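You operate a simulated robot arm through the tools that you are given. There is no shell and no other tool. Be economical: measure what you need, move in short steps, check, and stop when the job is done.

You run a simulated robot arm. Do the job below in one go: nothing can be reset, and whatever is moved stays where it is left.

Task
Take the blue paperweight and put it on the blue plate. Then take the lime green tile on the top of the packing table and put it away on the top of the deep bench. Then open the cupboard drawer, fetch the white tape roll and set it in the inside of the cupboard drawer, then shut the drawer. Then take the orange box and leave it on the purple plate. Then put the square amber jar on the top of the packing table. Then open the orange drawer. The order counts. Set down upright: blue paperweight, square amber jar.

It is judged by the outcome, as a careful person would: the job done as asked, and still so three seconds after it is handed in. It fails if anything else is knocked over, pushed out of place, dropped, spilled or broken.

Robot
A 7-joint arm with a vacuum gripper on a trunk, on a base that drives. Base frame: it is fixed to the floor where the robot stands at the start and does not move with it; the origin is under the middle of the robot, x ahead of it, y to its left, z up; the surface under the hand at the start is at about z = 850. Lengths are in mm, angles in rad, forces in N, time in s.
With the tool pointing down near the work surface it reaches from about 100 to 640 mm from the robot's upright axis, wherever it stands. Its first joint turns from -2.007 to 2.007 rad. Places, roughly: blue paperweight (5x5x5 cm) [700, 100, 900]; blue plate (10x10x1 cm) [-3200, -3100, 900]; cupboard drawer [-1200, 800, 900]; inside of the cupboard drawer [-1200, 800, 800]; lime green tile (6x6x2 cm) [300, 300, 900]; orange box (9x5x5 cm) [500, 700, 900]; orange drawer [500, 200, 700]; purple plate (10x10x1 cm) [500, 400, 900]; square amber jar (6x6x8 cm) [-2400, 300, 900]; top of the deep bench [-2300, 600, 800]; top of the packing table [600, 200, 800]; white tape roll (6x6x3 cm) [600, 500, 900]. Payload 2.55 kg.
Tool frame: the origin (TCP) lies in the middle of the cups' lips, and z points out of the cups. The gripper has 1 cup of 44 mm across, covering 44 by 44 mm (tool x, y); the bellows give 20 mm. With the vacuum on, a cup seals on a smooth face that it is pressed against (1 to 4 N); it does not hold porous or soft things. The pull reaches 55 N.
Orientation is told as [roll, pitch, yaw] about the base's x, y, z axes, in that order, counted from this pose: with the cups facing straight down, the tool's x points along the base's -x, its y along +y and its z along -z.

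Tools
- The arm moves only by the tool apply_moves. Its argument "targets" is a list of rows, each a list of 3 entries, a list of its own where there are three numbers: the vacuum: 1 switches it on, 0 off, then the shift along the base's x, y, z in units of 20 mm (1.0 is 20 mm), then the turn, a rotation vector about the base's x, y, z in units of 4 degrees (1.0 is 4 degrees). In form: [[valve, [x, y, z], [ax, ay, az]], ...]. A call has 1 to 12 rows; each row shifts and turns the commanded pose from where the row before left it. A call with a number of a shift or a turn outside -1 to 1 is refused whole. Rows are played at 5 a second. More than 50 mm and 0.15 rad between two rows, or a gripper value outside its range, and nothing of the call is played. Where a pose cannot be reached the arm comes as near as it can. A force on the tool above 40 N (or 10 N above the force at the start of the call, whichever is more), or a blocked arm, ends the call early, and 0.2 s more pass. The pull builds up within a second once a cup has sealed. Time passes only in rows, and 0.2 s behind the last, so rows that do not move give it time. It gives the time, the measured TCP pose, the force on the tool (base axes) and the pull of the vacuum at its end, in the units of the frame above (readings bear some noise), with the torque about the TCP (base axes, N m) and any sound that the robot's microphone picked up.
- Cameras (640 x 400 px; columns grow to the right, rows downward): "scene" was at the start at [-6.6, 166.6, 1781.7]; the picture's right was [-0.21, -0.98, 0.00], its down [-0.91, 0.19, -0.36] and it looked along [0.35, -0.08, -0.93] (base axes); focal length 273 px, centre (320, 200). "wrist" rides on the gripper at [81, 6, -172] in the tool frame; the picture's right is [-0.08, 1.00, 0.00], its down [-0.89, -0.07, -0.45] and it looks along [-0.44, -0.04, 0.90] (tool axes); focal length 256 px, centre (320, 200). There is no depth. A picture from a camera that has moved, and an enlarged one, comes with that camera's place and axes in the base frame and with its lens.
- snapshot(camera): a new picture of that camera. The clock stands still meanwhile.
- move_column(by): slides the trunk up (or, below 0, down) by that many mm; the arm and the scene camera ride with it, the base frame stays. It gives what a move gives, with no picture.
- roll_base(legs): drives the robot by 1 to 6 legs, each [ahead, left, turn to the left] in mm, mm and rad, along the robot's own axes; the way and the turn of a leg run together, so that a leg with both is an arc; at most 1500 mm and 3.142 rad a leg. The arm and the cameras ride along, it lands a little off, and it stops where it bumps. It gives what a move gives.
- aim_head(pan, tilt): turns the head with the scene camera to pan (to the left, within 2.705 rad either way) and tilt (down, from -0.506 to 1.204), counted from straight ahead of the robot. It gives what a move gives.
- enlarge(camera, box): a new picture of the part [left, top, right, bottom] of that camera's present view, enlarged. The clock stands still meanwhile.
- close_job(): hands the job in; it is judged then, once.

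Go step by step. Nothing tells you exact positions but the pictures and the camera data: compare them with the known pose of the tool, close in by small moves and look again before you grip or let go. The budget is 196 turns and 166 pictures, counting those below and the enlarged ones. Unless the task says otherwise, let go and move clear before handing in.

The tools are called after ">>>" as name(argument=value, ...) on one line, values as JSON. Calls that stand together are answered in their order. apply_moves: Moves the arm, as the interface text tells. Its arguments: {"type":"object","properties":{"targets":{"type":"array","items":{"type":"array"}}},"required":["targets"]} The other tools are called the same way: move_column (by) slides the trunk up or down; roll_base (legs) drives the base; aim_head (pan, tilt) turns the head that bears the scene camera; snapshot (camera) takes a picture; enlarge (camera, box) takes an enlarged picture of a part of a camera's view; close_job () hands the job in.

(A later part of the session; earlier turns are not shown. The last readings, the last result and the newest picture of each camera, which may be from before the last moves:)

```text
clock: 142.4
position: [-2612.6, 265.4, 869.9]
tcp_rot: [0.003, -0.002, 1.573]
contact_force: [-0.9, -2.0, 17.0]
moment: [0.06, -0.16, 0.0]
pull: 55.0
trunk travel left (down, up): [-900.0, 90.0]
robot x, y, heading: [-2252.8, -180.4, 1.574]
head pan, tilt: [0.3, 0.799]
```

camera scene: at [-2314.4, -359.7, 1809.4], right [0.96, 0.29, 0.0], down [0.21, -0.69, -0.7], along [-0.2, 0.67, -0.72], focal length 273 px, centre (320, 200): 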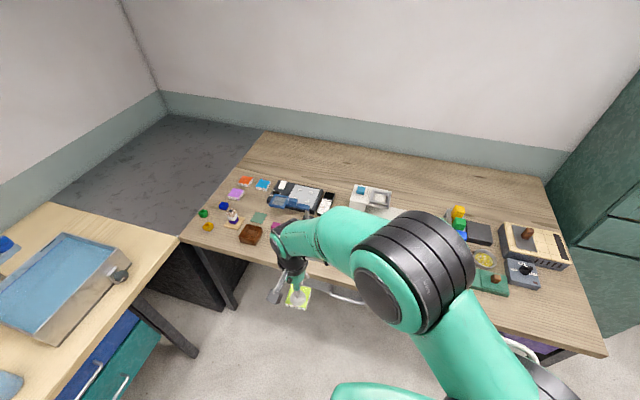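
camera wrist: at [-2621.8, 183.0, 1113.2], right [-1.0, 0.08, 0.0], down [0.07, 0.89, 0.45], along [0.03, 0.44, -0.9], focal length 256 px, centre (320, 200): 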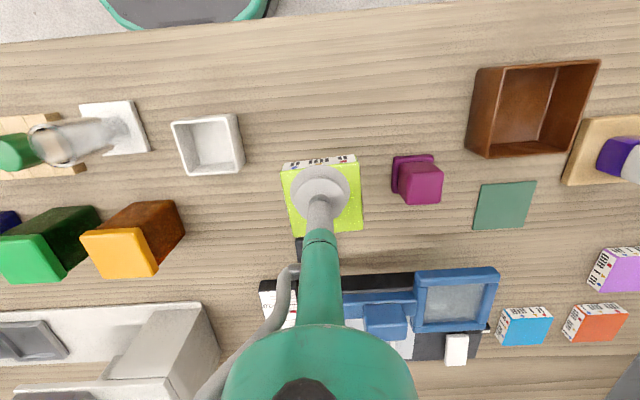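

>>> apply_moves(targets=[[0, [0, 0, 0], [0, 0, 0]], [0, [0, 0, 0], [0, 0, 0]], [0, [0, 0, 0.2], [0, 0, 0]], [0, [0, 0, 0.3], [0, 0, 0]], [0, [0, 0, 1], [0, 0, 0]], [0, [0, 0, 1], [0, 0, 0]], [0, [0, 0, 1], [0, 0, 0]], [0, [0, 0, 1], [0, 0, 0]], [0, [0, 0, 1], [0, 0, 0]], [0, [0, 0, 1], [0, 0, 0]], [0, [0, 0, 1], [0, 0, 0]], [0, [0, 0, 1], [0, 0, 0]]])

>>> snapshot(camera="wrist")

```text
clock: 145.0
position: [-2614.7, 265.6, 1037.3]
tcp_rot: [0.0, 0.0, 1.574]
contact_force: [0.0, -0.1, -0.1]
moment: [0.03, 0.01, 0.0]
pull: 0.0
trunk travel left (down, up): [-900.0, 90.0]
robot x, y, heading: [-2260.6, -176.3, 1.573]
head pan, tilt: [0.3, 0.799]
```

```text
132 pictures are left
camera wrist: at [-2621.8, 183.1, 1209.8], right [-1.0, 0.08, 0.0], down [0.07, 0.89, 0.45], along [0.03, 0.44, -0.9], focal length 256 px, centre (320, 200)
```

wrist: 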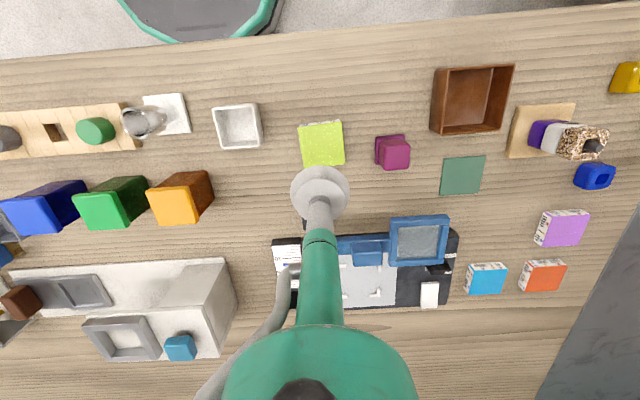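

Tile is put away. Next the cupboard drawer: tuck the arm, drive in front of the cupboard and look.

>>> apply_moves(targets=[[0, [0, -1, 0.5], [0, 0, 0]], [0, [0, -1, 0.5], [0, 0, 0]], [0, [0.5, -1, 0.5], [0, 0, 0]], [0, [1, -1, 0.5], [0, 0, 0]], [0, [1, -1, 0.5], [0, 0, 0]], [0, [1, -1, 0.5], [0, 0, 0]], [0, [1, -0.5, 0.5], [0, 0, 0]], [0, [1, 0, 0.5], [0, 0, 0]], [0, [1, 0, 0], [0, 0, 0]], [0, [1, 0, 0], [0, 0, 0]], [0, [1, 0, 0], [0, 0, 0]], [0, [1, 0, 0], [0, 0, 0]]])

>>> roll_base(legs=[[-200, 0, 0], [0, -1050, 0]])

>>> aim_head(pan=0.0, tilt=0.6)

>>> snapshot(camera="scene")

```text
clock: 147.6
position: [-2421.1, 134.6, 1115.7]
tcp_rot: [0.001, -0.001, 1.571]
contact_force: [-0.4, -0.3, 0.2]
moment: [0.03, 0.0, -0.02]
pull: 0.1
trunk travel left (down, up): [-900.0, 90.0]
robot x, y, heading: [-2260.0, -181.4, 1.571]
head pan, tilt: [0.3, 0.799]
```

```text
clock: 154.3
position: [-1361.7, -57.2, 1116.7]
tcp_rot: [0.001, 0.0, 1.589]
contact_force: [-0.6, 0.3, 0.2]
moment: [0.01, 0.04, -0.05]
pull: 0.1
trunk travel left (down, up): [-900.0, 90.0]
robot x, y, heading: [-1193.2, -365.2, 1.588]
head pan, tilt: [0.3, 0.799]
```

```text
clock: 155.1
position: [-1361.5, -57.1, 1116.5]
tcp_rot: [0.001, 0.0, 1.588]
contact_force: [0.0, 0.4, -1.1]
moment: [0.0, -0.02, 0.0]
pull: 0.1
trunk travel left (down, up): [-900.0, 90.0]
robot x, y, heading: [-1192.4, -367.6, 1.588]
head pan, tilt: [0.0, 0.6]
```

```text
131 pictures are left
camera scene: at [-1371.8, -341.2, 1826.2], right [1.0, 0.02, 0.0], down [0.01, -0.57, -0.82], along [-0.01, 0.82, -0.57], focal length 273 px, centre (320, 200)
```

scene: 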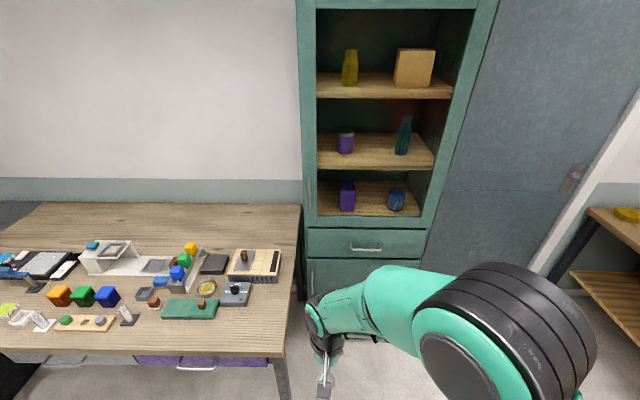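

The cupboard front is near y≈570, with the drawer handle near (-1161, 570, 910). I'll swing the tool horizontal (facing the cupboard) while moving it to the middle.

>>> apply_moves(targets=[[0, [0.8, 0.9, 0], [1, 0.017, 0]], [0, [0.8, 0.9, 0], [1, 0.017, 0]], [0, [0.8, 0.9, 0], [1, 0.017, 0]], [0, [0.8, 0.9, 0], [1, 0.017, 0]], [0, [0.8, 0.9, 0], [1, 0.017, 0]], [0, [0.8, 0.9, 0], [1, 0.017, 0]], [0, [0.8, 0.9, 0], [1, 0.017, 0]], [0, [0.8, 0.9, 0], [1, 0.017, 0]], [0, [0.8, 0.9, 0], [1, 0.017, 0]], [0, [0.8, 0.9, 0], [1, 0.017, 0]], [0, [0.8, 0.9, 0], [1, 0.017, 0]], [0, [0.8, 0.9, 0], [1, 0.017, 0]]])

>>> apply_moves(targets=[[0, [0, 0, 0], [1, 0.017, 0]], [0, [0, 0, 0], [1, 0.017, 0]], [0, [0, 0, 0], [1, 0.017, 0]], [0, [0, 0, 0], [1, 0.017, 0]], [0, [0, 0, 0], [1, 0.017, 0]], [0, [0, 0, 0], [1, 0.017, 0]], [0, [0, 0, 0], [1, 0.017, 0]], [0, [0, 0, 0], [1, 0.017, 0]], [0, [0, 0, 0], [1, 0.017, 0]], [0, [0, 0, 0], [1, 0.017, 0]], [0, [0, 0, 0], [0.5, 0.008, 0]]])

>>> snapshot(camera="scene")

>>> snapshot(camera="wrist")

```text
clock: 157.7
position: [-1208.6, 137.7, 1116.7]
tcp_rot: [-0.044, -0.768, 1.589]
contact_force: [0.1, -0.5, 0.6]
moment: [-0.02, 0.01, -0.04]
pull: 0.0
out of reach, approached as far as the arm can: row 8, 9, 11, 12
trunk travel left (down, up): [-900.0, 90.0]
robot x, y, heading: [-1194.1, -363.9, 1.59]
head pan, tilt: [0.0, 0.6]
```

```text
clock: 160.1
position: [-1219.5, 119.5, 1150.4]
tcp_rot: [-0.164, -1.122, 1.701]
contact_force: [0.1, -0.3, 0.1]
moment: [0.02, -0.01, 0.01]
pull: 0.1
out of reach, approached as far as the arm can: row 1, 2, 3, 4, 5, 6, 7, 8, 9, 10, 11
trunk travel left (down, up): [-900.0, 90.0]
robot x, y, heading: [-1187.7, -371.9, 1.587]
head pan, tilt: [0.0, 0.6]
```

```text
130 pictures are left
camera scene: at [-1371.5, -340.9, 1826.3], right [1.0, 0.02, 0.0], down [0.01, -0.56, -0.82], along [-0.01, 0.82, -0.57], focal length 273 px, centre (320, 200)
```

scene: 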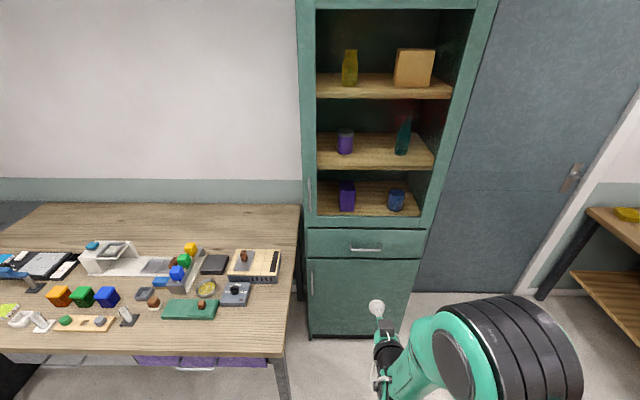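

```text
129 pictures are left
camera wrist: at [-1231.0, -72.2, 1151.0], right [-1.0, 0.05, 0.0], down [0.0, -0.02, 1.0], along [0.05, 1.0, 0.02], focal length 256 px, centre (320, 200)
```

wrist: 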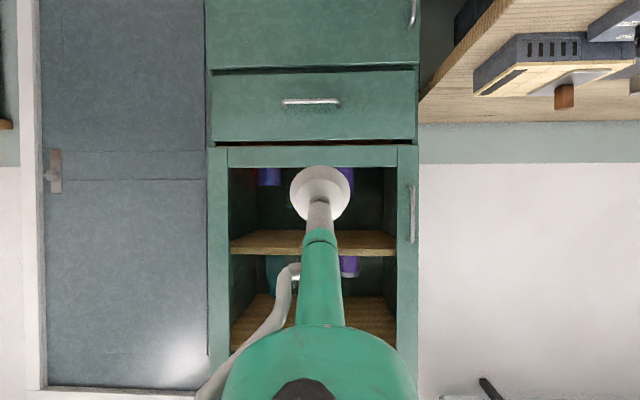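

The wrist can't fully level here; it should be easier higher and further out, so I test that.

>>> apply_moves(targets=[[0, [0, 0, 1], [0, 0, 0]], [0, [0, 0, 1], [0, 0, 0]], [0, [0, 0, 1], [0, 0, 0]], [0, [0, 0, 1], [0, 0, 0]], [0, [0, 0, 1], [0, 0, 0]], [0, [0, 0.5, 1], [0, 0, 0]], [0, [0, 0.5, 1], [0, 0, 0]], [0, [0, 0.5, 1], [0, 0, 0]], [0, [0, 0.5, 1], [0, 0, 0]], [0, [0, 0.5, 1], [0, 0, 0]], [0, [0, 0.5, 1], [0, 0, 0]], [0, [0, 0, 0], [0, 0, 0]]])

```text
clock: 162.7
position: [-1218.9, 178.3, 1370.4]
tcp_rot: [-0.166, -1.134, 1.703]
contact_force: [-0.1, -0.5, 1.0]
moment: [-0.01, 0.03, -0.02]
pull: 0.0
trunk travel left (down, up): [-900.0, 90.0]
robot x, y, heading: [-1188.2, -367.6, 1.589]
head pan, tilt: [0.0, 0.6]
```

>>> apply_moves(targets=[[0, [0, 0, 0], [0.9, 0.14, 0.09]], [0, [0, 0, 0], [0.9, 0.14, 0.09]], [0, [0, 0, 0], [0.9, 0.14, 0.09]], [0, [0, 0, 0], [0.9, 0.14, 0.09]], [0, [0, 0, 0], [0.9, 0.14, 0.09]], [0, [0, 0, 0], [0.9, 0.14, 0.09]], [0, [0, 0, 0], [0.9, 0.14, 0.09]]])

>>> snapshot(camera="wrist")

```text
clock: 164.3
position: [-1220.6, 178.8, 1370.9]
tcp_rot: [-0.159, -1.324, 1.713]
contact_force: [-0.5, 0.7, -0.2]
moment: [0.03, 0.04, -0.02]
pull: 0.1
out of reach, approached as far as the arm can: row 4, 5, 6, 7
trunk travel left (down, up): [-900.0, 90.0]
robot x, y, heading: [-1193.6, -370.8, 1.589]
head pan, tilt: [0.0, 0.6]
```

```text
128 pictures are left
camera wrist: at [-1230.0, -9.2, 1333.9], right [-1.0, 0.03, 0.04], down [0.03, -0.22, 0.98], along [0.04, 0.98, 0.21], focal length 256 px, centre (320, 200)
```

wrist: 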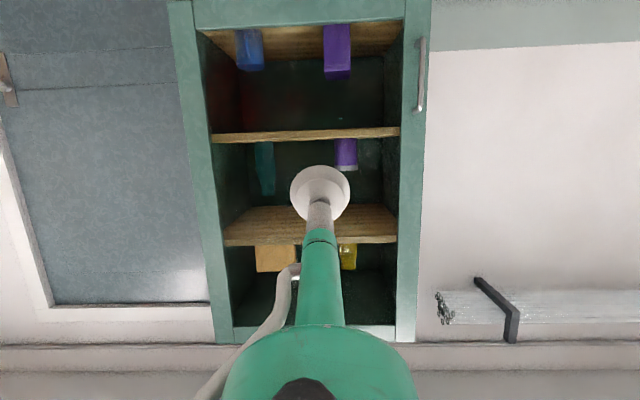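

>>> apply_moves(targets=[[0, [0, 1, 0], [0, 0, 0]], [0, [0, 1, 0], [0, 0, 0]], [0, [0, 1, 0], [0, 0, 0]], [0, [0, 1, 0], [0, 0, 0]], [0, [0, 1, 0], [0.7, 0.1, 0.1]], [0, [0, 0, 0], [0.7, 0.1, 0.1]], [0, [0, 0, 0], [0.7, 0.1, 0.1]], [0, [0, 0, 0], [0.7, 0.1, 0.1]], [0, [0, 0, 0], [0.7, 0.1, 0.1]]])

```text
clock: 166.3
position: [-1226.4, 253.0, 1365.2]
tcp_rot: [-0.167, -1.344, 1.717]
contact_force: [-0.6, 0.3, -0.4]
moment: [-0.02, -0.01, -0.02]
pull: 0.1
out of reach, approached as far as the arm can: row 5, 6, 8
trunk travel left (down, up): [-900.0, 90.0]
robot x, y, heading: [-1188.9, -366.6, 1.586]
head pan, tilt: [0.0, 0.6]
```

>>> apply_moves(targets=[[0, [0, -1, 1], [0, 0, 0]], [0, [0, -1, 1], [0, 0, 0]], [0, [0, 0, 1], [0, 0, 0]], [0, [0, 0, 1], [0, 0, 0]], [0, [0, 0, 1], [0, 0, 0]], [0, [0, 0, 1], [0, 0, 0]], [0, [0, 0, 1], [0.7, 0.1, 0.1]], [0, [0, 0, 0], [0.7, 0.1, 0.1]], [0, [0, 0, 0], [0.7, 0.1, 0.1]], [0, [0, 0, 0], [0.7, 0.1, 0.1]], [0, [0, 0, 0], [0.7, 0.1, 0.1]]])

```text
clock: 168.7
position: [-1227.1, 214.2, 1505.8]
tcp_rot: [-0.191, -1.492, 1.761]
contact_force: [-0.9, -1.3, -0.3]
moment: [0.02, 0.02, -0.01]
pull: 0.1
out of reach, approached as far as the arm can: row 10
trunk travel left (down, up): [-900.0, 90.0]
robot x, y, heading: [-1191.9, -366.4, 1.585]
head pan, tilt: [0.0, 0.6]
```

Nearly level here (85°). I lower the trunk instead so the tool comes to the drawer height, then look.

>>> move_column(by=-520)

>>> snapshot(camera="wrist")

>>> snapshot(camera="scene")

```text
refused: -520 is not a number from -400 to 400
```

```text
127 pictures are left
camera wrist: at [-1233.6, 34.8, 1438.5], right [-1.0, 0.01, 0.06], down [0.06, -0.38, 0.92], along [0.03, 0.93, 0.38], focal length 256 px, centre (320, 200)
```

wrist: 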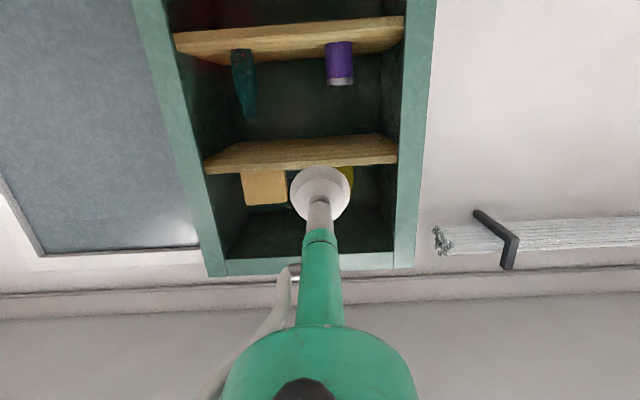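

```text
126 pictures are left
camera scene: at [-1371.4, -341.2, 1826.3], right [1.0, 0.02, 0.0], down [0.01, -0.56, -0.83], along [-0.01, 0.82, -0.56], focal length 273 px, centre (320, 200)
```

scene: 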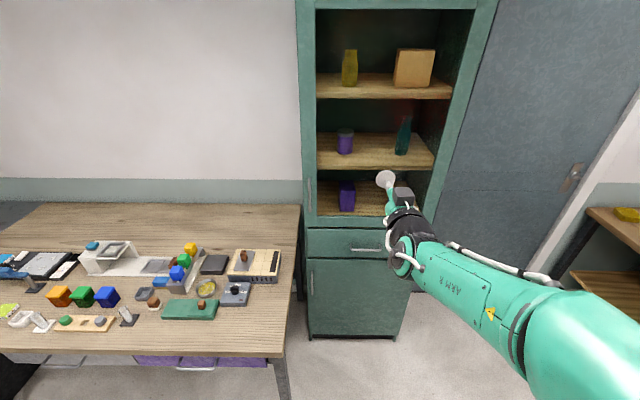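

>>> move_column(by=-400)

>>> move_column(by=-130)

>>> snapshot(camera="wrist")

>>> snapshot(camera="scene")

```text
clock: 172.5
position: [-1226.3, 214.5, 1105.5]
tcp_rot: [-0.193, -1.494, 1.761]
contact_force: [-0.5, -0.8, -0.4]
moment: [0.0, -0.05, -0.03]
pull: 0.1
trunk travel left (down, up): [-500.0, 490.0]
robot x, y, heading: [-1193.3, -365.6, 1.584]
head pan, tilt: [0.0, 0.6]
```

```text
clock: 174.1
position: [-1226.4, 214.2, 974.8]
tcp_rot: [-0.192, -1.493, 1.761]
contact_force: [0.3, -0.1, -0.1]
moment: [0.04, -0.02, -0.04]
pull: 0.1
trunk travel left (down, up): [-370.0, 620.0]
robot x, y, heading: [-1191.6, -368.2, 1.585]
head pan, tilt: [0.0, 0.6]
```

```text
125 pictures are left
camera wrist: at [-1233.5, 34.8, 908.6], right [-1.0, 0.01, 0.06], down [0.06, -0.38, 0.92], along [0.03, 0.93, 0.38], focal length 256 px, centre (320, 200)
```

wrist: 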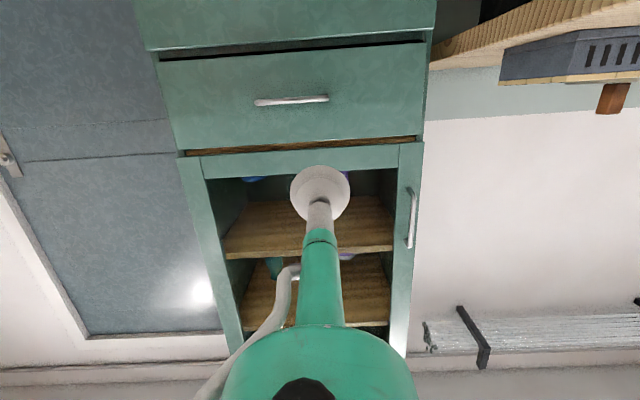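

```text
124 pictures are left
camera scene: at [-1371.4, -341.2, 1296.3], right [1.0, 0.02, 0.0], down [0.01, -0.56, -0.83], along [-0.01, 0.82, -0.56], focal length 273 px, centre (320, 200)
```

scene: 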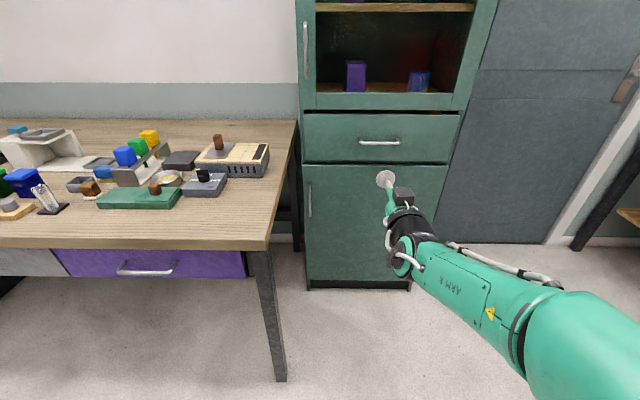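

Handle is at (-1167, 602, 916); drawer front about y=635, z 822–1006. I'll suck the front just above the handle (z≈962). Align first, then drive nearer.

>>> apply_moves(targets=[[0, [1, 0, 0], [0.3, 0, 0]], [0, [1, 0, 0], [0.3, 0, 0]], [0, [0.95, 0, -0.65], [0.3, 0, 0]]])

>>> roll_base(legs=[[370, 0, 0]])

>>> snapshot(camera="wrist")

>>> aim_head(pan=-0.3, tilt=0.7)

>>> snapshot(camera="scene")

```text
clock: 174.9
position: [-1223.0, 207.7, 971.6]
tcp_rot: [-0.388, -1.531, 1.945]
contact_force: [0.1, 0.2, 0.2]
moment: [-0.03, -0.01, -0.03]
pull: 0.0
out of reach, approached as far as the arm can: row 1, 2, 3
trunk travel left (down, up): [-370.0, 620.0]
robot x, y, heading: [-1191.6, -367.5, 1.587]
head pan, tilt: [0.0, 0.6]
```

```text
clock: 177.3
position: [-1236.0, 584.6, 972.4]
tcp_rot: [-0.388, -1.53, 1.953]
contact_force: [0.5, 0.5, 0.4]
moment: [0.02, -0.05, -0.02]
pull: 0.0
trunk travel left (down, up): [-370.0, 620.0]
robot x, y, heading: [-1200.7, 9.5, 1.595]
head pan, tilt: [0.0, 0.6]
```

```text
123 pictures are left
camera wrist: at [-1244.3, 408.1, 897.6], right [-1.0, 0.01, 0.06], down [0.05, -0.41, 0.91], along [0.03, 0.91, 0.41], focal length 256 px, centre (320, 200)
```

wrist: 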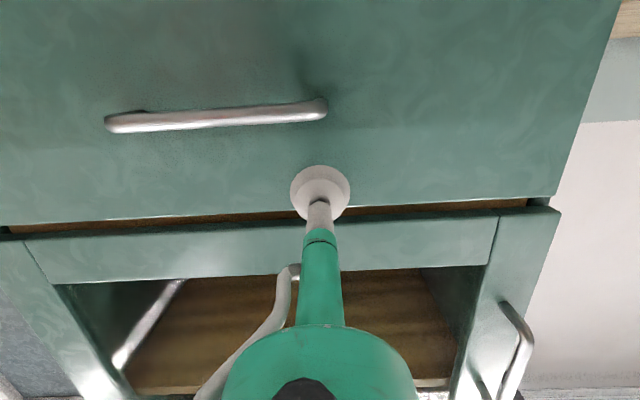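

```text
clock: 178.1
position: [-1236.2, 584.8, 971.7]
tcp_rot: [-0.39, -1.531, 1.954]
contact_force: [-0.3, -0.4, -0.1]
moment: [0.01, 0.0, -0.01]
pull: 0.1
trunk travel left (down, up): [-370.0, 620.0]
robot x, y, heading: [-1199.5, 9.9, 1.599]
head pan, tilt: [-0.3, 0.7]
```

```text
122 pictures are left
camera scene: at [-1354.4, 27.9, 1287.7], right [0.96, -0.27, 0.0], down [-0.17, -0.62, -0.77], along [0.21, 0.74, -0.64], focal length 273 px, centre (320, 200)
```

scene: 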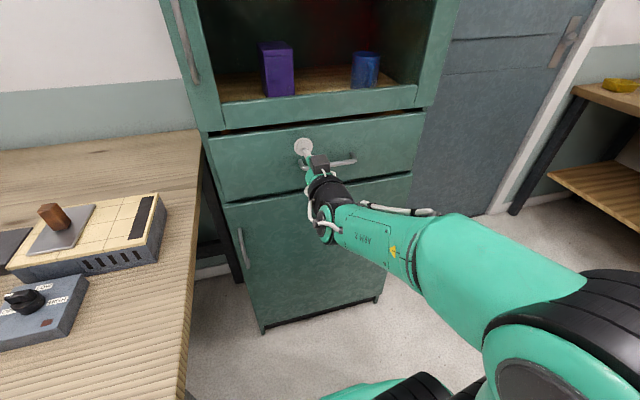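

>>> roll_base(legs=[[0, -65, -0.02], [15, 0, 0]])

>>> apply_moves(targets=[[1, [0, 0.3, 0], [0, 0, 0]], [1, [0, 0.3, 0], [0, 0, 0]], [1, [0, 0.3, 0], [0, 0, 0]], [1, [0, 0.3, 0], [0, 0, 0]]])

```text
clock: 179.5
position: [-1161.0, 601.4, 971.0]
tcp_rot: [-0.388, -1.53, 1.931]
contact_force: [-0.4, 0.0, 0.2]
moment: [-0.01, 0.01, -0.01]
pull: 0.1
trunk travel left (down, up): [-370.0, 620.0]
robot x, y, heading: [-1138.1, 27.9, 1.574]
head pan, tilt: [-0.3, 0.7]
```

```text
clock: 180.5
position: [-1160.0, 621.1, 971.7]
tcp_rot: [-0.361, -1.526, 1.9]
contact_force: [3.0, -25.8, -7.4]
moment: [0.46, -0.16, 0.34]
pull: 54.6
trunk travel left (down, up): [-370.0, 620.0]
robot x, y, heading: [-1137.2, 24.4, 1.571]
head pan, tilt: [-0.3, 0.7]
```

Sealed on the drawer front. Pulling back gently with the base.

>>> roll_base(legs=[[-60, 0, 0]])

```text
clock: 181.4
position: [-1160.5, 565.5, 971.5]
tcp_rot: [-0.364, -1.529, 1.902]
contact_force: [0.8, -0.3, -10.1]
moment: [0.28, 0.01, 0.2]
pull: 54.9
trunk travel left (down, up): [-370.0, 620.0]
robot x, y, heading: [-1134.2, -33.2, 1.574]
head pan, tilt: [-0.3, 0.7]
```

>>> roll_base(legs=[[-100, 0, 0], [-100, 0, 0]])

>>> snapshot(camera="scene")

```text
clock: 183.3
position: [-1160.9, 368.0, 970.9]
tcp_rot: [-0.395, -1.528, 1.936]
contact_force: [-6.7, -0.6, -2.9]
moment: [0.18, 0.14, 0.1]
pull: 54.9
trunk travel left (down, up): [-370.0, 620.0]
robot x, y, heading: [-1133.3, -235.7, 1.577]
head pan, tilt: [-0.3, 0.7]
```

```text
121 pictures are left
camera scene: at [-1290.9, -209.1, 1287.5], right [0.96, -0.29, 0.0], down [-0.19, -0.62, -0.77], along [0.22, 0.73, -0.64], focal length 273 px, centre (320, 200)
```

scene: 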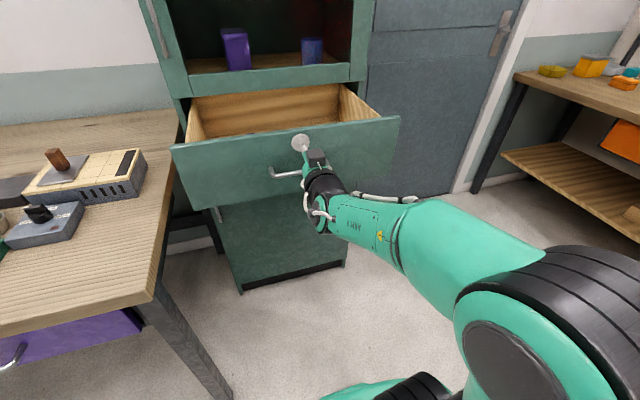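

Drawer is open about 250 mm. Releasing and backing away.

>>> apply_moves(targets=[[0, [0, 0, 0], [0, 0, 0]], [0, [0, 0, 0], [0, 0, 0]], [0, [0, 0, 0], [0, 0, 0]]])

>>> roll_base(legs=[[-200, 0, 0]])

>>> move_column(by=400)

>>> move_column(by=130)

>>> aim_head(pan=0.0, tilt=0.9)

>>> snapshot(camera="scene")

```text
clock: 184.1
position: [-1159.9, 368.9, 970.6]
tcp_rot: [-0.374, -1.528, 1.916]
contact_force: [0.3, -0.3, -0.1]
moment: [0.0, 0.02, 0.0]
pull: 0.1
trunk travel left (down, up): [-370.0, 620.0]
robot x, y, heading: [-1140.2, -227.2, 1.57]
head pan, tilt: [-0.3, 0.7]
```

```text
clock: 185.7
position: [-1157.2, 167.6, 971.4]
tcp_rot: [-0.375, -1.527, 1.911]
contact_force: [0.0, 0.1, -0.7]
moment: [-0.01, -0.02, 0.03]
pull: 0.0
trunk travel left (down, up): [-370.0, 620.0]
robot x, y, heading: [-1137.6, -430.3, 1.571]
head pan, tilt: [-0.3, 0.7]
```

```text
clock: 189.5
position: [-1158.9, 167.3, 1370.7]
tcp_rot: [-0.372, -1.528, 1.91]
contact_force: [-0.6, 0.3, 0.8]
moment: [-0.01, 0.0, -0.01]
pull: 0.1
trunk travel left (down, up): [-770.0, 220.0]
robot x, y, heading: [-1134.7, -436.1, 1.567]
head pan, tilt: [-0.3, 0.7]
```

```text
clock: 191.1
position: [-1158.0, 167.8, 1500.6]
tcp_rot: [-0.372, -1.528, 1.908]
contact_force: [0.2, 0.3, 0.2]
moment: [0.01, -0.01, -0.02]
pull: 0.1
trunk travel left (down, up): [-900.0, 90.0]
robot x, y, heading: [-1135.9, -430.0, 1.572]
head pan, tilt: [-0.3, 0.7]
```

```text
clock: 191.9
position: [-1157.6, 167.4, 1500.7]
tcp_rot: [-0.371, -1.527, 1.91]
contact_force: [0.5, -1.0, 0.1]
moment: [0.0, 0.02, 0.02]
pull: 0.0
trunk travel left (down, up): [-900.0, 90.0]
robot x, y, heading: [-1137.6, -432.7, 1.573]
head pan, tilt: [0.0, 0.901]
```

```text
120 pictures are left
camera scene: at [-1314.6, -415.1, 1801.6], right [1.0, 0.0, 0.0], down [0.0, -0.78, -0.62], along [0.0, 0.62, -0.78], focal length 273 px, centre (320, 200)
```

scene: 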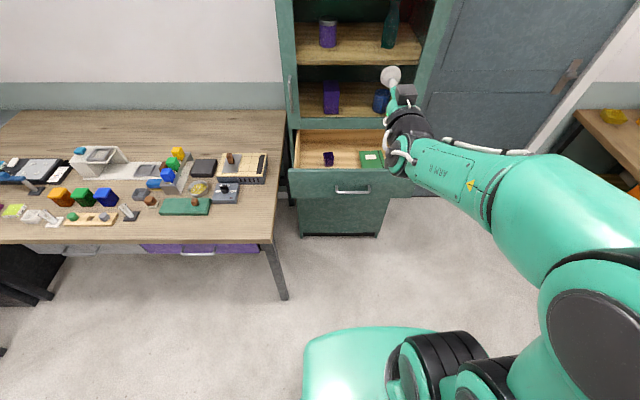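

Drawer holds a small purple cube and a green booklet; there's room on the left. Restoring the tool to vertical.

>>> apply_moves(targets=[[0, [0, -0.4, 0], [-1, 0.02, 0]], [0, [0, -0.4, 0], [-1, 0.02, 0]], [0, [0, -0.4, 0], [-1, 0.02, 0]], [0, [0, -0.4, -0.3], [-1, 0.02, 0]], [0, [0, -0.4, -0.5], [-1, 0.02, 0]], [0, [0, -0.4, -0.5], [-1, 0.02, 0]], [0, [0, -0.4, -0.7], [-1, 0.02, 0]], [0, [0, -0.4, -0.8], [-1, 0.02, 0]], [0, [0, -0.4, -0.8], [-1, 0.02, 0]], [0, [0, -0.6, -1], [-1, 0.02, 0]], [0, [0, -0.6, -1], [-1, 0.02, 0]], [0, [0, -0.6, -1], [-1, 0.02, 0]]])

>>> apply_moves(targets=[[0, [0, -0.8, -1], [-1, 0.02, 0]], [0, [0, -0.8, -1], [-1, 0.02, 0]], [0, [0, -0.8, -1], [-1, 0.02, 0]], [0, [0, -0.8, -1], [-1, 0.02, 0]], [0, [0, -0.8, -1], [-1, 0.02, 0]], [0, [0, -0.8, -1], [-1, 0.02, 0]], [0, [0, -0.8, -1], [-1, 0.02, 0]], [0, [0, -0.8, -1], [-1, 0.02, 0]], [0, [0, -0.8, -1], [-1, 0.02, 0]], [0, [0, -0.8, -1], [-0.9, 0.02, 0]]])

```text
clock: 194.5
position: [-1144.0, 71.8, 1381.7]
tcp_rot: [-0.055, -0.748, 1.57]
contact_force: [-0.1, -0.1, -1.2]
moment: [-0.02, 0.02, 0.0]
pull: 0.1
out of reach, approached as far as the arm can: row 4, 5, 6
trunk travel left (down, up): [-900.0, 90.0]
robot x, y, heading: [-1134.6, -432.8, 1.567]
head pan, tilt: [0.0, 0.901]
```

```text
clock: 196.7
position: [-1145.3, -86.5, 1179.6]
tcp_rot: [-0.044, -0.058, 1.566]
contact_force: [-0.6, 0.4, 0.4]
moment: [-0.03, 0.01, 0.07]
pull: 0.0
trunk travel left (down, up): [-900.0, 90.0]
robot x, y, heading: [-1137.3, -432.4, 1.57]
head pan, tilt: [0.0, 0.901]
```

>>> apply_moves(targets=[[0, [0, 0, -0.5], [-0.83, 0.63, 0]], [0, [0, 0, -0.5], [0, 0, 0]], [0, [0, 0, -0.5], [0, 0, 0]]])

>>> roll_base(legs=[[0, 0, -1.57], [1150, 750, 0]])

>>> snapshot(camera="wrist")

>>> snapshot(camera="scene")

```text
clock: 197.5
position: [-1145.0, -86.5, 1150.3]
tcp_rot: [0.0, -0.001, 1.565]
contact_force: [0.3, 0.3, -0.1]
moment: [-0.03, -0.01, 0.0]
pull: 0.1
trunk travel left (down, up): [-900.0, 90.0]
robot x, y, heading: [-1139.4, -435.9, 1.57]
head pan, tilt: [0.0, 0.901]
```

```text
clock: 208.1
position: [333.2, 355.5, 1149.7]
tcp_rot: [0.0, -0.001, 0.014]
contact_force: [0.1, -0.1, -0.6]
moment: [0.02, 0.02, -0.03]
pull: 0.0
trunk travel left (down, up): [-900.0, 90.0]
robot x, y, heading: [-13.6, 338.1, 0.017]
head pan, tilt: [0.0, 0.901]
```

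```text
119 pictures are left
camera wrist: at [249.7, 360.1, 1323.0], right [0.06, 1.0, 0.0], down [0.89, -0.06, 0.45], along [0.45, -0.03, -0.89], focal length 256 px, centre (320, 200)
```

wrist: 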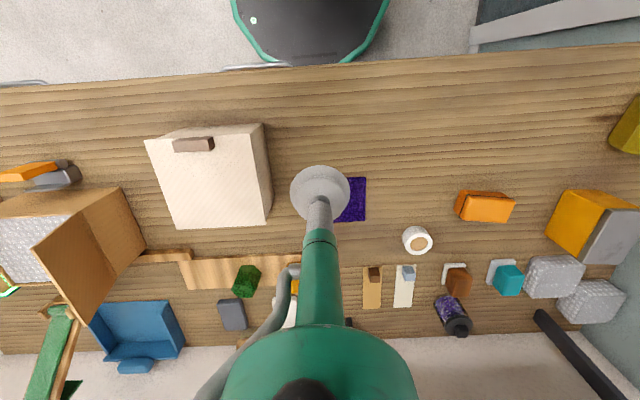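

```text
118 pictures are left
camera scene: at [-1.0, 517.9, 1801.5], right [0.02, -1.0, 0.0], down [-0.78, -0.02, -0.62], along [0.62, 0.01, -0.78], focal length 273 px, centre (320, 200)
```

scene: 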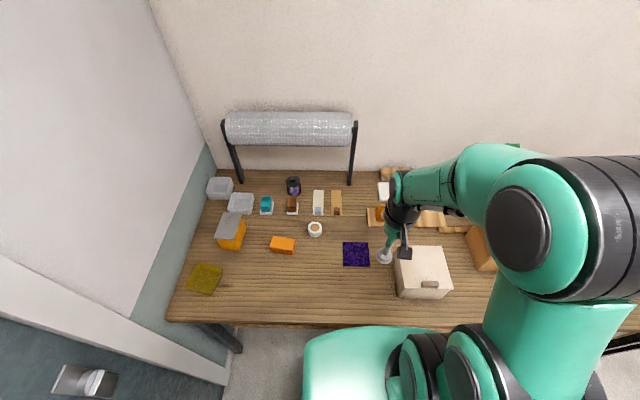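

>>> enlarge(camera="wrist", box=[376, 210, 456, 270])

>>> enlarge(camera="scene", box=[285, 210, 345, 250])

```text
6.67 times, centred on (416, 240) of wrist
camera zoom: at [249.7, 360.1, 1323.0], right [0.06, 1.0, 0.0], down [0.89, -0.06, 0.45], along [0.45, -0.03, -0.89], focal length 1707 px, centre (-320, -67)
```

zoom: 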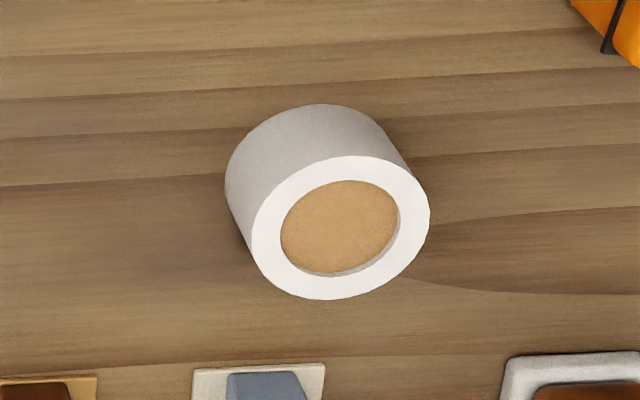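

```text
10.00 times, centred on (315, 230) of scene
camera zoom: at [-1.0, 517.9, 1801.5], right [0.02, -1.0, 0.0], down [-0.78, -0.02, -0.62], along [0.62, 0.01, -0.78], focal length 2730 px, centre (370, -100)
```

zoom: 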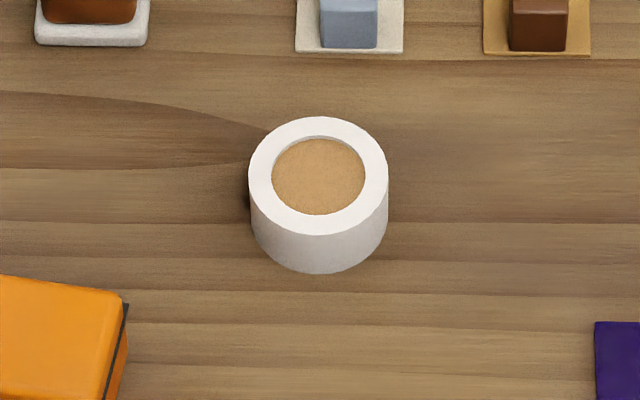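

Tape roll centre about (591, 548), with a filled core. Move 60 mm forward and position over it.

>>> roll_base(legs=[[60, 0, -0.017]])

>>> apply_moves(targets=[[0, [0.99, 0.96, 0], [0, 0, 0]], [0, [0.99, 0.96, 0], [0, 0, 0]], [0, [0.99, 0.96, 0], [0, 0, 0]], [0, [0.99, 0.96, 0], [0, 0, 0]], [0, [0.99, 0.96, -0.5], [0, 0, 0]], [0, [0.99, 0.96, -1], [0, 0, 0]], [0, [0.99, 0.96, -1], [0, 0, 0]], [0, [0.99, 0.96, -1], [0, 0, 0]], [0, [0.99, 0.96, -1], [0, 0, 0]], [0, [0.99, 0.96, -1], [0, 0, 0]], [0, [0, 0, -1], [0, 0, 0]], [0, [0, 0, -1], [0, 0, 0]]])

>>> enlarge(camera="wrist", box=[240, 100, 400, 200])

```text
clock: 209.1
position: [393.4, 351.0, 1149.6]
tcp_rot: [-0.001, 0.0, -0.002]
contact_force: [-0.1, -0.4, -0.1]
moment: [0.02, 0.0, -0.02]
pull: 0.0
trunk travel left (down, up): [-900.0, 90.0]
robot x, y, heading: [49.1, 341.4, 0.009]
head pan, tilt: [0.0, 0.901]
```

```text
clock: 211.7
position: [590.6, 544.3, 999.3]
tcp_rot: [0.0, 0.0, -0.003]
contact_force: [-0.7, 0.2, -0.1]
moment: [0.01, 0.03, 0.01]
pull: 0.0
trunk travel left (down, up): [-900.0, 90.0]
robot x, y, heading: [46.8, 340.5, 0.005]
head pan, tilt: [0.0, 0.901]
```

```text
4.00 times, centred on (320, 150) of wrist
camera zoom: at [508.5, 549.0, 1172.0], right [0.08, 1.0, 0.0], down [0.89, -0.07, 0.45], along [0.44, -0.04, -0.9], focal length 1024 px, centre (320, 400)
```

zoom: 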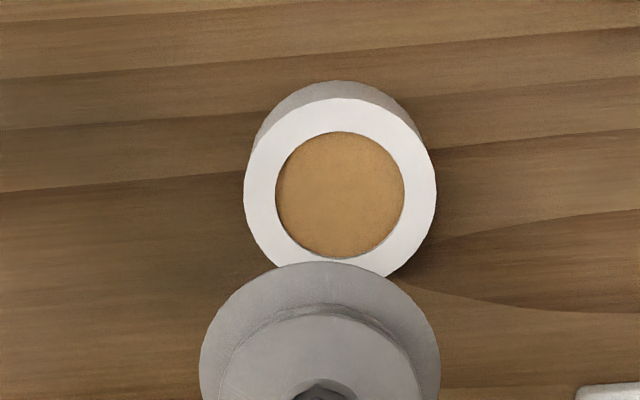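

>>> apply_moves(targets=[[0, [-0.13, 0.16, -1], [0, 0, 0]], [0, [0, 0, -1], [0, 0, 0]], [0, [0, 0, -1], [0, 0, 0]], [0, [0, 0, -1], [0, 0, 0]], [0, [0, 0, -1], [0, 0, 0]], [1, [0, 0, -0.7], [0, 0, 0]], [1, [0, 0, -0.2], [0, 0, 0]], [1, [0, 0, -0.1], [0, 0, 0]], [1, [0, 0, 0], [0, 0, 0]], [1, [0, 0, 0], [0, 0, 0]]])

```text
clock: 213.9
position: [587.5, 546.7, 880.3]
tcp_rot: [-0.001, -0.002, -0.002]
contact_force: [0.7, -1.0, 0.0]
moment: [-0.03, -0.01, -0.03]
pull: 54.9
trunk travel left (down, up): [-900.0, 90.0]
robot x, y, heading: [49.0, 340.8, 0.004]
head pan, tilt: [0.0, 0.901]
```

Sealed. Lift and tuck.

>>> apply_moves(targets=[[1, [0, 0, 0.5], [0, 0, 0]], [1, [0, 0, 1], [0, 0, 0]], [1, [0, 0, 1], [0, 0, 0]], [1, [0, 0, 1], [0, 0, 0]], [1, [0, 0, 1], [0, 0, 0]], [1, [0, 0, 1], [0, 0, 0]], [1, [0, 0, 1], [0, 0, 0]], [1, [0, 0, 1], [0, 0, 0]], [1, [0, 0, 1], [0, 0, 0]], [1, [0, 0, 1], [0, 0, 0]], [1, [0, 0, 1], [0, 0, 0]], [1, [0, 0, 1], [0, 0, 0]]])

>>> apply_moves(targets=[[1, [-1, -1, 0], [0, 0, 0]], [1, [-1, -1, 0], [0, 0, 0]], [1, [-1, -1, 0], [0, 0, 0]], [1, [-1, -1, 0], [0, 0, 0]], [1, [-1, -1, 0], [0, 0, 0]], [1, [-1, -1, 0], [0, 0, 0]], [1, [-1, -1, 0], [0, 0, 0]], [1, [-1, -1, 0], [0, 0, 0]], [1, [-1, -1, 0], [0, 0, 0]], [1, [-1, -1, 0], [0, 0, 0]]])

>>> roll_base(legs=[[-1150, -700, 0], [0, 0, 1.566]])

>>> aim_head(pan=0.0, tilt=0.7)

>>> snapshot(camera="scene")

```text
clock: 216.5
position: [588.0, 547.7, 1111.1]
tcp_rot: [0.001, -0.001, -0.003]
contact_force: [-0.4, -0.8, 0.1]
moment: [0.02, -0.04, 0.01]
pull: 54.5
trunk travel left (down, up): [-900.0, 90.0]
robot x, y, heading: [51.6, 339.7, 0.007]
head pan, tilt: [0.0, 0.901]
```

```text
clock: 218.7
position: [385.7, 343.9, 1110.8]
tcp_rot: [0.001, -0.002, -0.001]
contact_force: [-0.4, 1.2, -0.1]
moment: [-0.01, 0.01, 0.01]
pull: 54.8
trunk travel left (down, up): [-900.0, 90.0]
robot x, y, heading: [46.6, 338.9, 0.005]
head pan, tilt: [0.0, 0.901]
```

```text
clock: 229.1
position: [-1074.3, -20.6, 1109.8]
tcp_rot: [0.001, -0.004, 1.562]
contact_force: [0.9, -1.1, -0.4]
moment: [-0.01, -0.01, -0.01]
pull: 54.8
trunk travel left (down, up): [-900.0, 90.0]
robot x, y, heading: [-1071.1, -357.3, 1.569]
head pan, tilt: [0.0, 0.901]
```

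```text
clock: 229.8
position: [-1072.3, -19.8, 1110.2]
tcp_rot: [-0.001, 0.0, 1.562]
contact_force: [0.0, -0.5, -0.9]
moment: [0.0, -0.02, -0.01]
pull: 54.8
trunk travel left (down, up): [-900.0, 90.0]
robot x, y, heading: [-1069.8, -362.6, 1.565]
head pan, tilt: [0.0, 0.7]
```

```text
114 pictures are left
camera scene: at [-1249.1, -332.2, 1817.6], right [1.0, 0.0, 0.0], down [0.0, -0.64, -0.76], along [0.0, 0.76, -0.64], focal length 273 px, centre (320, 200)
```

scene: 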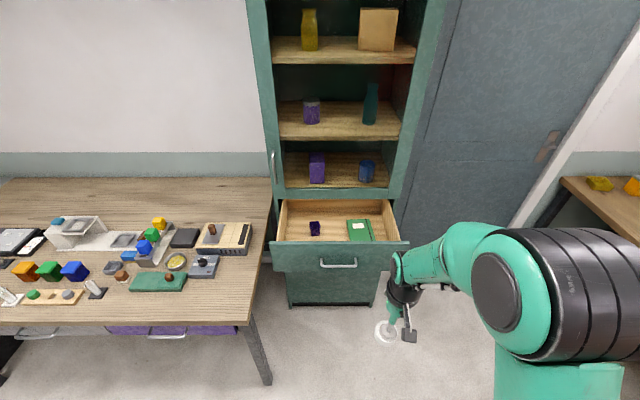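

The tape roll is held. Driving up to the open drawer for a view down inside.

>>> roll_base(legs=[[330, 95, 0]])

>>> apply_moves(targets=[[1, [0, 1, 0], [0, 0, 0]], [1, [0, 1, 0], [0, 0, 0]], [1, [0, 1, 0], [0, 0, 0]], [1, [0, 1, 0], [0, 0, 0]], [1, [0, 1, 0], [0, 0, 0]], [1, [0, 1, 0], [0, 0, 0]]])

>>> snapshot(camera="wrist")

```text
clock: 232.1
position: [-1169.2, 312.8, 1110.3]
tcp_rot: [0.001, 0.0, 1.563]
contact_force: [-0.9, 0.4, 0.6]
moment: [0.0, -0.02, -0.02]
pull: 55.4
trunk travel left (down, up): [-900.0, 90.0]
robot x, y, heading: [-1166.7, -25.9, 1.571]
head pan, tilt: [0.0, 0.7]
```

```text
clock: 233.5
position: [-1168.5, 434.9, 1112.5]
tcp_rot: [0.001, -0.001, 1.562]
contact_force: [-1.1, 0.4, -1.1]
moment: [0.0, 0.05, 0.02]
pull: 55.2
trunk travel left (down, up): [-900.0, 90.0]
robot x, y, heading: [-1165.2, -23.9, 1.568]
head pan, tilt: [0.0, 0.7]
```

```text
113 pictures are left
camera wrist: at [-1176.9, 352.8, 1284.7], right [-1.0, 0.09, 0.0], down [0.08, 0.89, 0.45], along [0.04, 0.44, -0.9], focal length 256 px, centre (320, 200)
```

wrist: 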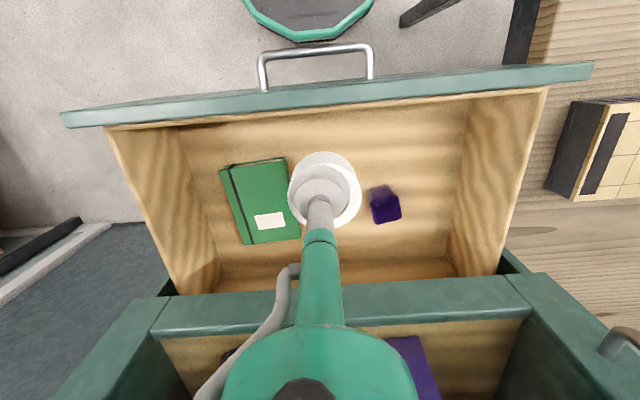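

Free floor between the booklet and the cube, near (-1195, 520). Moving there and part-way down.

>>> apply_moves(targets=[[1, [-0.27, 0.85, 0], [0, 0, 0]], [1, [-0.27, 0.85, 0], [0, 0, 0]], [1, [-0.27, 0.85, 0], [0, 0, 0]], [1, [-0.27, 0.85, 0], [0, 0, 0]], [1, [-0.27, 0.85, -1], [0, 0, 0]], [1, [0, 0, -1], [0, 0, 0]], [1, [0, 0, -1], [0, 0, 0]], [1, [0, 0, -1], [0, 0, 0]], [1, [0, 0, -1], [0, 0, 0]], [1, [0, 0, -1], [0, 0, 0]], [1, [0, 0, -1], [0, 0, 0]]])

>>> snapshot(camera="wrist")

>>> snapshot(camera="scene")

```text
clock: 235.9
position: [-1196.0, 519.9, 970.3]
tcp_rot: [0.0, -0.001, 1.562]
contact_force: [0.0, -0.2, -0.1]
moment: [0.01, 0.02, -0.01]
pull: 54.5
trunk travel left (down, up): [-900.0, 90.0]
robot x, y, heading: [-1165.9, -22.2, 1.577]
head pan, tilt: [0.0, 0.7]
```

```text
112 pictures are left
camera wrist: at [-1203.7, 437.2, 1142.9], right [-1.0, 0.09, 0.0], down [0.08, 0.89, 0.45], along [0.04, 0.45, -0.89], focal length 256 px, centre (320, 200)
```

wrist: 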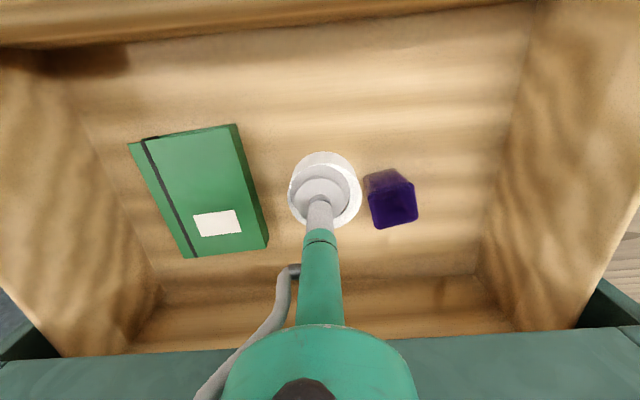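

```text
111 pictures are left
camera scene: at [-1343.9, 1.3, 1817.7], right [1.0, 0.0, 0.0], down [0.0, -0.64, -0.76], along [0.0, 0.76, -0.64], focal length 273 px, centre (320, 200)
```

scene: 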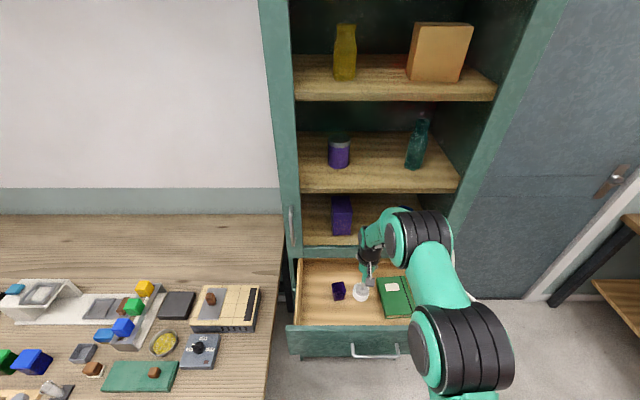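

>>> apply_moves(targets=[[1, [0, -0.6, -1], [0, 0, 0]], [1, [0, 0, -1], [0, 0, 0]], [1, [0, 0, -1], [0, 0, 0]], [1, [0, 0, -0.5], [0, 0, 0]], [1, [0, 0, 0], [0, 0, 0]]])

>>> snapshot(camera="wrist")

```text
clock: 237.1
position: [-1196.0, 507.2, 899.3]
tcp_rot: [0.0, -0.002, 1.564]
contact_force: [-0.6, -0.2, -1.1]
moment: [-0.01, 0.01, -0.01]
pull: 54.9
trunk travel left (down, up): [-900.0, 90.0]
robot x, y, heading: [-1167.6, -22.8, 1.569]
head pan, tilt: [0.0, 0.7]
```

```text
110 pictures are left
camera wrist: at [-1204.4, 424.6, 1072.6], right [-1.0, 0.09, 0.0], down [0.08, 0.89, 0.45], along [0.04, 0.44, -0.89], focal length 256 px, centre (320, 200)
```

wrist: 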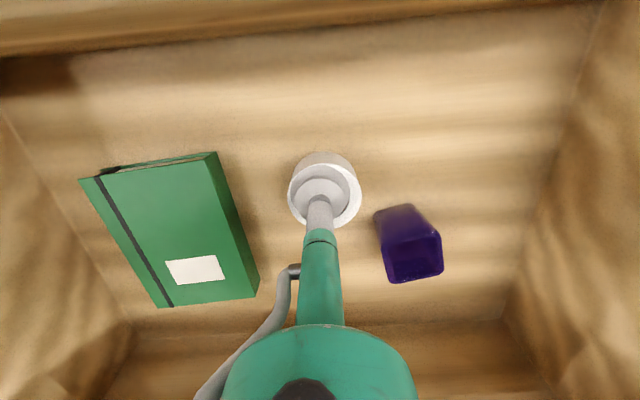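

>>> apply_moves(targets=[[1, [0, 0, -0.4], [0, 0, 0]], [1, [0, 0, -0.4], [0, 0, 0]], [1, [0, 0, -0.2], [0, 0, 0]], [1, [0, 0, -0.15], [0, 0, 0]], [1, [0, 0, 0], [0, 0, 0]]])

```text
clock: 238.3
position: [-1195.5, 506.5, 878.0]
tcp_rot: [0.0, -0.003, 1.562]
contact_force: [0.4, 1.5, -0.6]
moment: [0.01, 0.0, 0.01]
pull: 54.9
trunk travel left (down, up): [-900.0, 90.0]
robot x, y, heading: [-1169.0, -23.8, 1.569]
head pan, tilt: [0.0, 0.7]
```

>>> apply_moves(targets=[[1, [0, 0, -0.2], [0, 0, 0]], [1, [0, 0, -0.2], [0, 0, 0]], [1, [0, 0, -0.15], [0, 0, 0]], [1, [0, 0, -0.1], [0, 0, 0]], [1, [0, 0, 0], [0, 0, 0]]])

```text
clock: 239.5
position: [-1194.6, 506.3, 867.5]
tcp_rot: [0.001, -0.008, 1.562]
contact_force: [0.3, 0.9, 27.5]
moment: [-0.15, 0.05, -0.03]
pull: 55.0
trunk travel left (down, up): [-900.0, 90.0]
robot x, y, heading: [-1168.3, -25.5, 1.569]
head pan, tilt: [0.0, 0.7]
```

Contact with the drawer floor. Release and go up.

>>> apply_moves(targets=[[1, [0, 0, 0.15], [0, 0, 0]], [0, [0, 0, 0], [0, 0, 0]], [0, [0, 0, 0], [0, 0, 0]], [0, [0, 0, 0.2], [0, 0, 0]], [0, [0, 0, 0.4], [0, 0, 0]], [0, [0, 0, 1], [0, 0, 0]], [0, [0, 0, 1], [0, 0, 0]], [0, [0, 0, 1], [0, 0, 0]], [0, [0, 0, 1], [0, 0, 0]], [0, [0, 0, 1], [0, 0, 0]], [0, [0, 0, 1], [0, 0, 0]], [0, [0, 0, 1], [0, 0, 0]]])

>>> apply_moves(targets=[[0, [0, 0, 1], [0, 0, 0]], [0, [0, 0, 1], [0, 0, 0]], [0, [0, 0, 1], [0, 0, 0]], [0, [0, 0, 1], [0, 0, 0]], [0, [0, -1, 1], [0, 0, 0]], [0, [0, -1, 1], [0, 0, 0]], [0, [0, -1, 0], [0, 0, 0]], [0, [0, -1, 0], [0, 0, 0]]])

>>> snapshot(camera="wrist")

```text
clock: 242.1
position: [-1196.0, 505.3, 1019.7]
tcp_rot: [0.0, 0.0, 1.564]
contact_force: [0.9, 0.0, 0.0]
moment: [-0.01, -0.02, 0.02]
pull: 0.1
trunk travel left (down, up): [-900.0, 90.0]
robot x, y, heading: [-1165.5, -26.6, 1.568]
head pan, tilt: [0.0, 0.7]
```

```text
clock: 243.9
position: [-1194.3, 426.5, 1139.6]
tcp_rot: [-0.001, -0.002, 1.564]
contact_force: [0.2, -0.4, -0.8]
moment: [0.02, -0.01, -0.03]
pull: 0.1
trunk travel left (down, up): [-900.0, 90.0]
robot x, y, heading: [-1167.9, -27.3, 1.572]
head pan, tilt: [0.0, 0.7]
```

```text
109 pictures are left
camera wrist: at [-1203.7, 344.2, 1312.6], right [-1.0, 0.09, 0.0], down [0.08, 0.89, 0.45], along [0.04, 0.45, -0.89], focal length 256 px, centre (320, 200)
```

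wrist: 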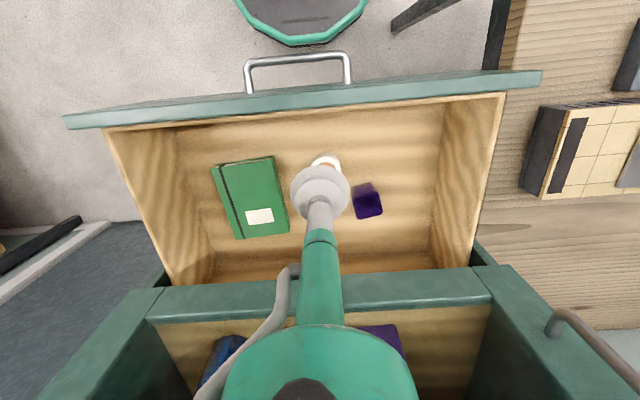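

Tape roll is in the drawer. To shut it I level the tool again and push on the front; first back off.

>>> roll_base(legs=[[-380, 0, 0]])

>>> apply_moves(targets=[[0, [0.3, 0, 1], [0, 0, 0]], [0, [0.3, 0, 1], [0, 0, 0]], [0, [0.3, 0, 1], [0, 0, 0]], [0, [0.3, 0, 1], [0, 0, 0]], [0, [0.3, 0.5, 1], [1, 0, 0]], [0, [0, 0.5, 1], [1, 0, 0]], [0, [0, 0.5, 1], [1, 0, 0]], [0, [0, 0.5, 1], [1, 0, 0]], [0, [0, 0.5, 1], [1, 0, 0]], [0, [0, 0.5, 1], [1, 0, 0]], [0, [0, 0.5, 1], [1, 0, 0]], [0, [0, 0.5, 1], [1, 0, 0]]])

>>> apply_moves(targets=[[0, [0, 0.5, 1], [1, 0, 0]], [0, [0, 0.5, 1], [1, 0, 0]], [0, [0, 0.5, 1], [1, 0, 0]], [0, [0, 0.5, 1], [1, 0, 0]], [0, [0, 0, 1], [1, 0, 0]], [0, [0, 0, 1], [1, 0, 0]], [0, [0, 0, 0], [1, 0, 0]], [0, [0, 0, 0], [1, 0, 0]], [0, [0, 0, 0], [1, 0, 0]], [0, [0, 0, 0], [1, 0, 0]], [0, [0, 0, 0], [1, 0, 0]], [0, [0, 0, 0], [1, 0, 0]]])

```text
clock: 246.3
position: [-1194.7, 51.6, 1138.4]
tcp_rot: [0.0, -0.001, 1.56]
contact_force: [0.1, -0.6, 0.9]
moment: [0.0, 0.03, -0.04]
pull: 0.1
trunk travel left (down, up): [-900.0, 90.0]
robot x, y, heading: [-1166.9, -400.1, 1.567]
head pan, tilt: [0.0, 0.7]
```

```text
clock: 248.9
position: [-1165.8, 131.3, 1379.6]
tcp_rot: [0.005, -0.561, 1.56]
contact_force: [-0.6, -0.7, 0.0]
moment: [0.06, -0.01, 0.01]
pull: 0.0
trunk travel left (down, up): [-900.0, 90.0]
robot x, y, heading: [-1167.8, -401.7, 1.563]
head pan, tilt: [0.0, 0.7]
```

```text
clock: 251.5
position: [-1164.4, 171.3, 1498.6]
tcp_rot: [0.058, -1.396, 1.511]
contact_force: [0.0, -0.3, -0.5]
moment: [0.01, 0.01, 0.03]
pull: 0.1
trunk travel left (down, up): [-900.0, 90.0]
robot x, y, heading: [-1166.1, -402.2, 1.568]
head pan, tilt: [0.0, 0.7]
```

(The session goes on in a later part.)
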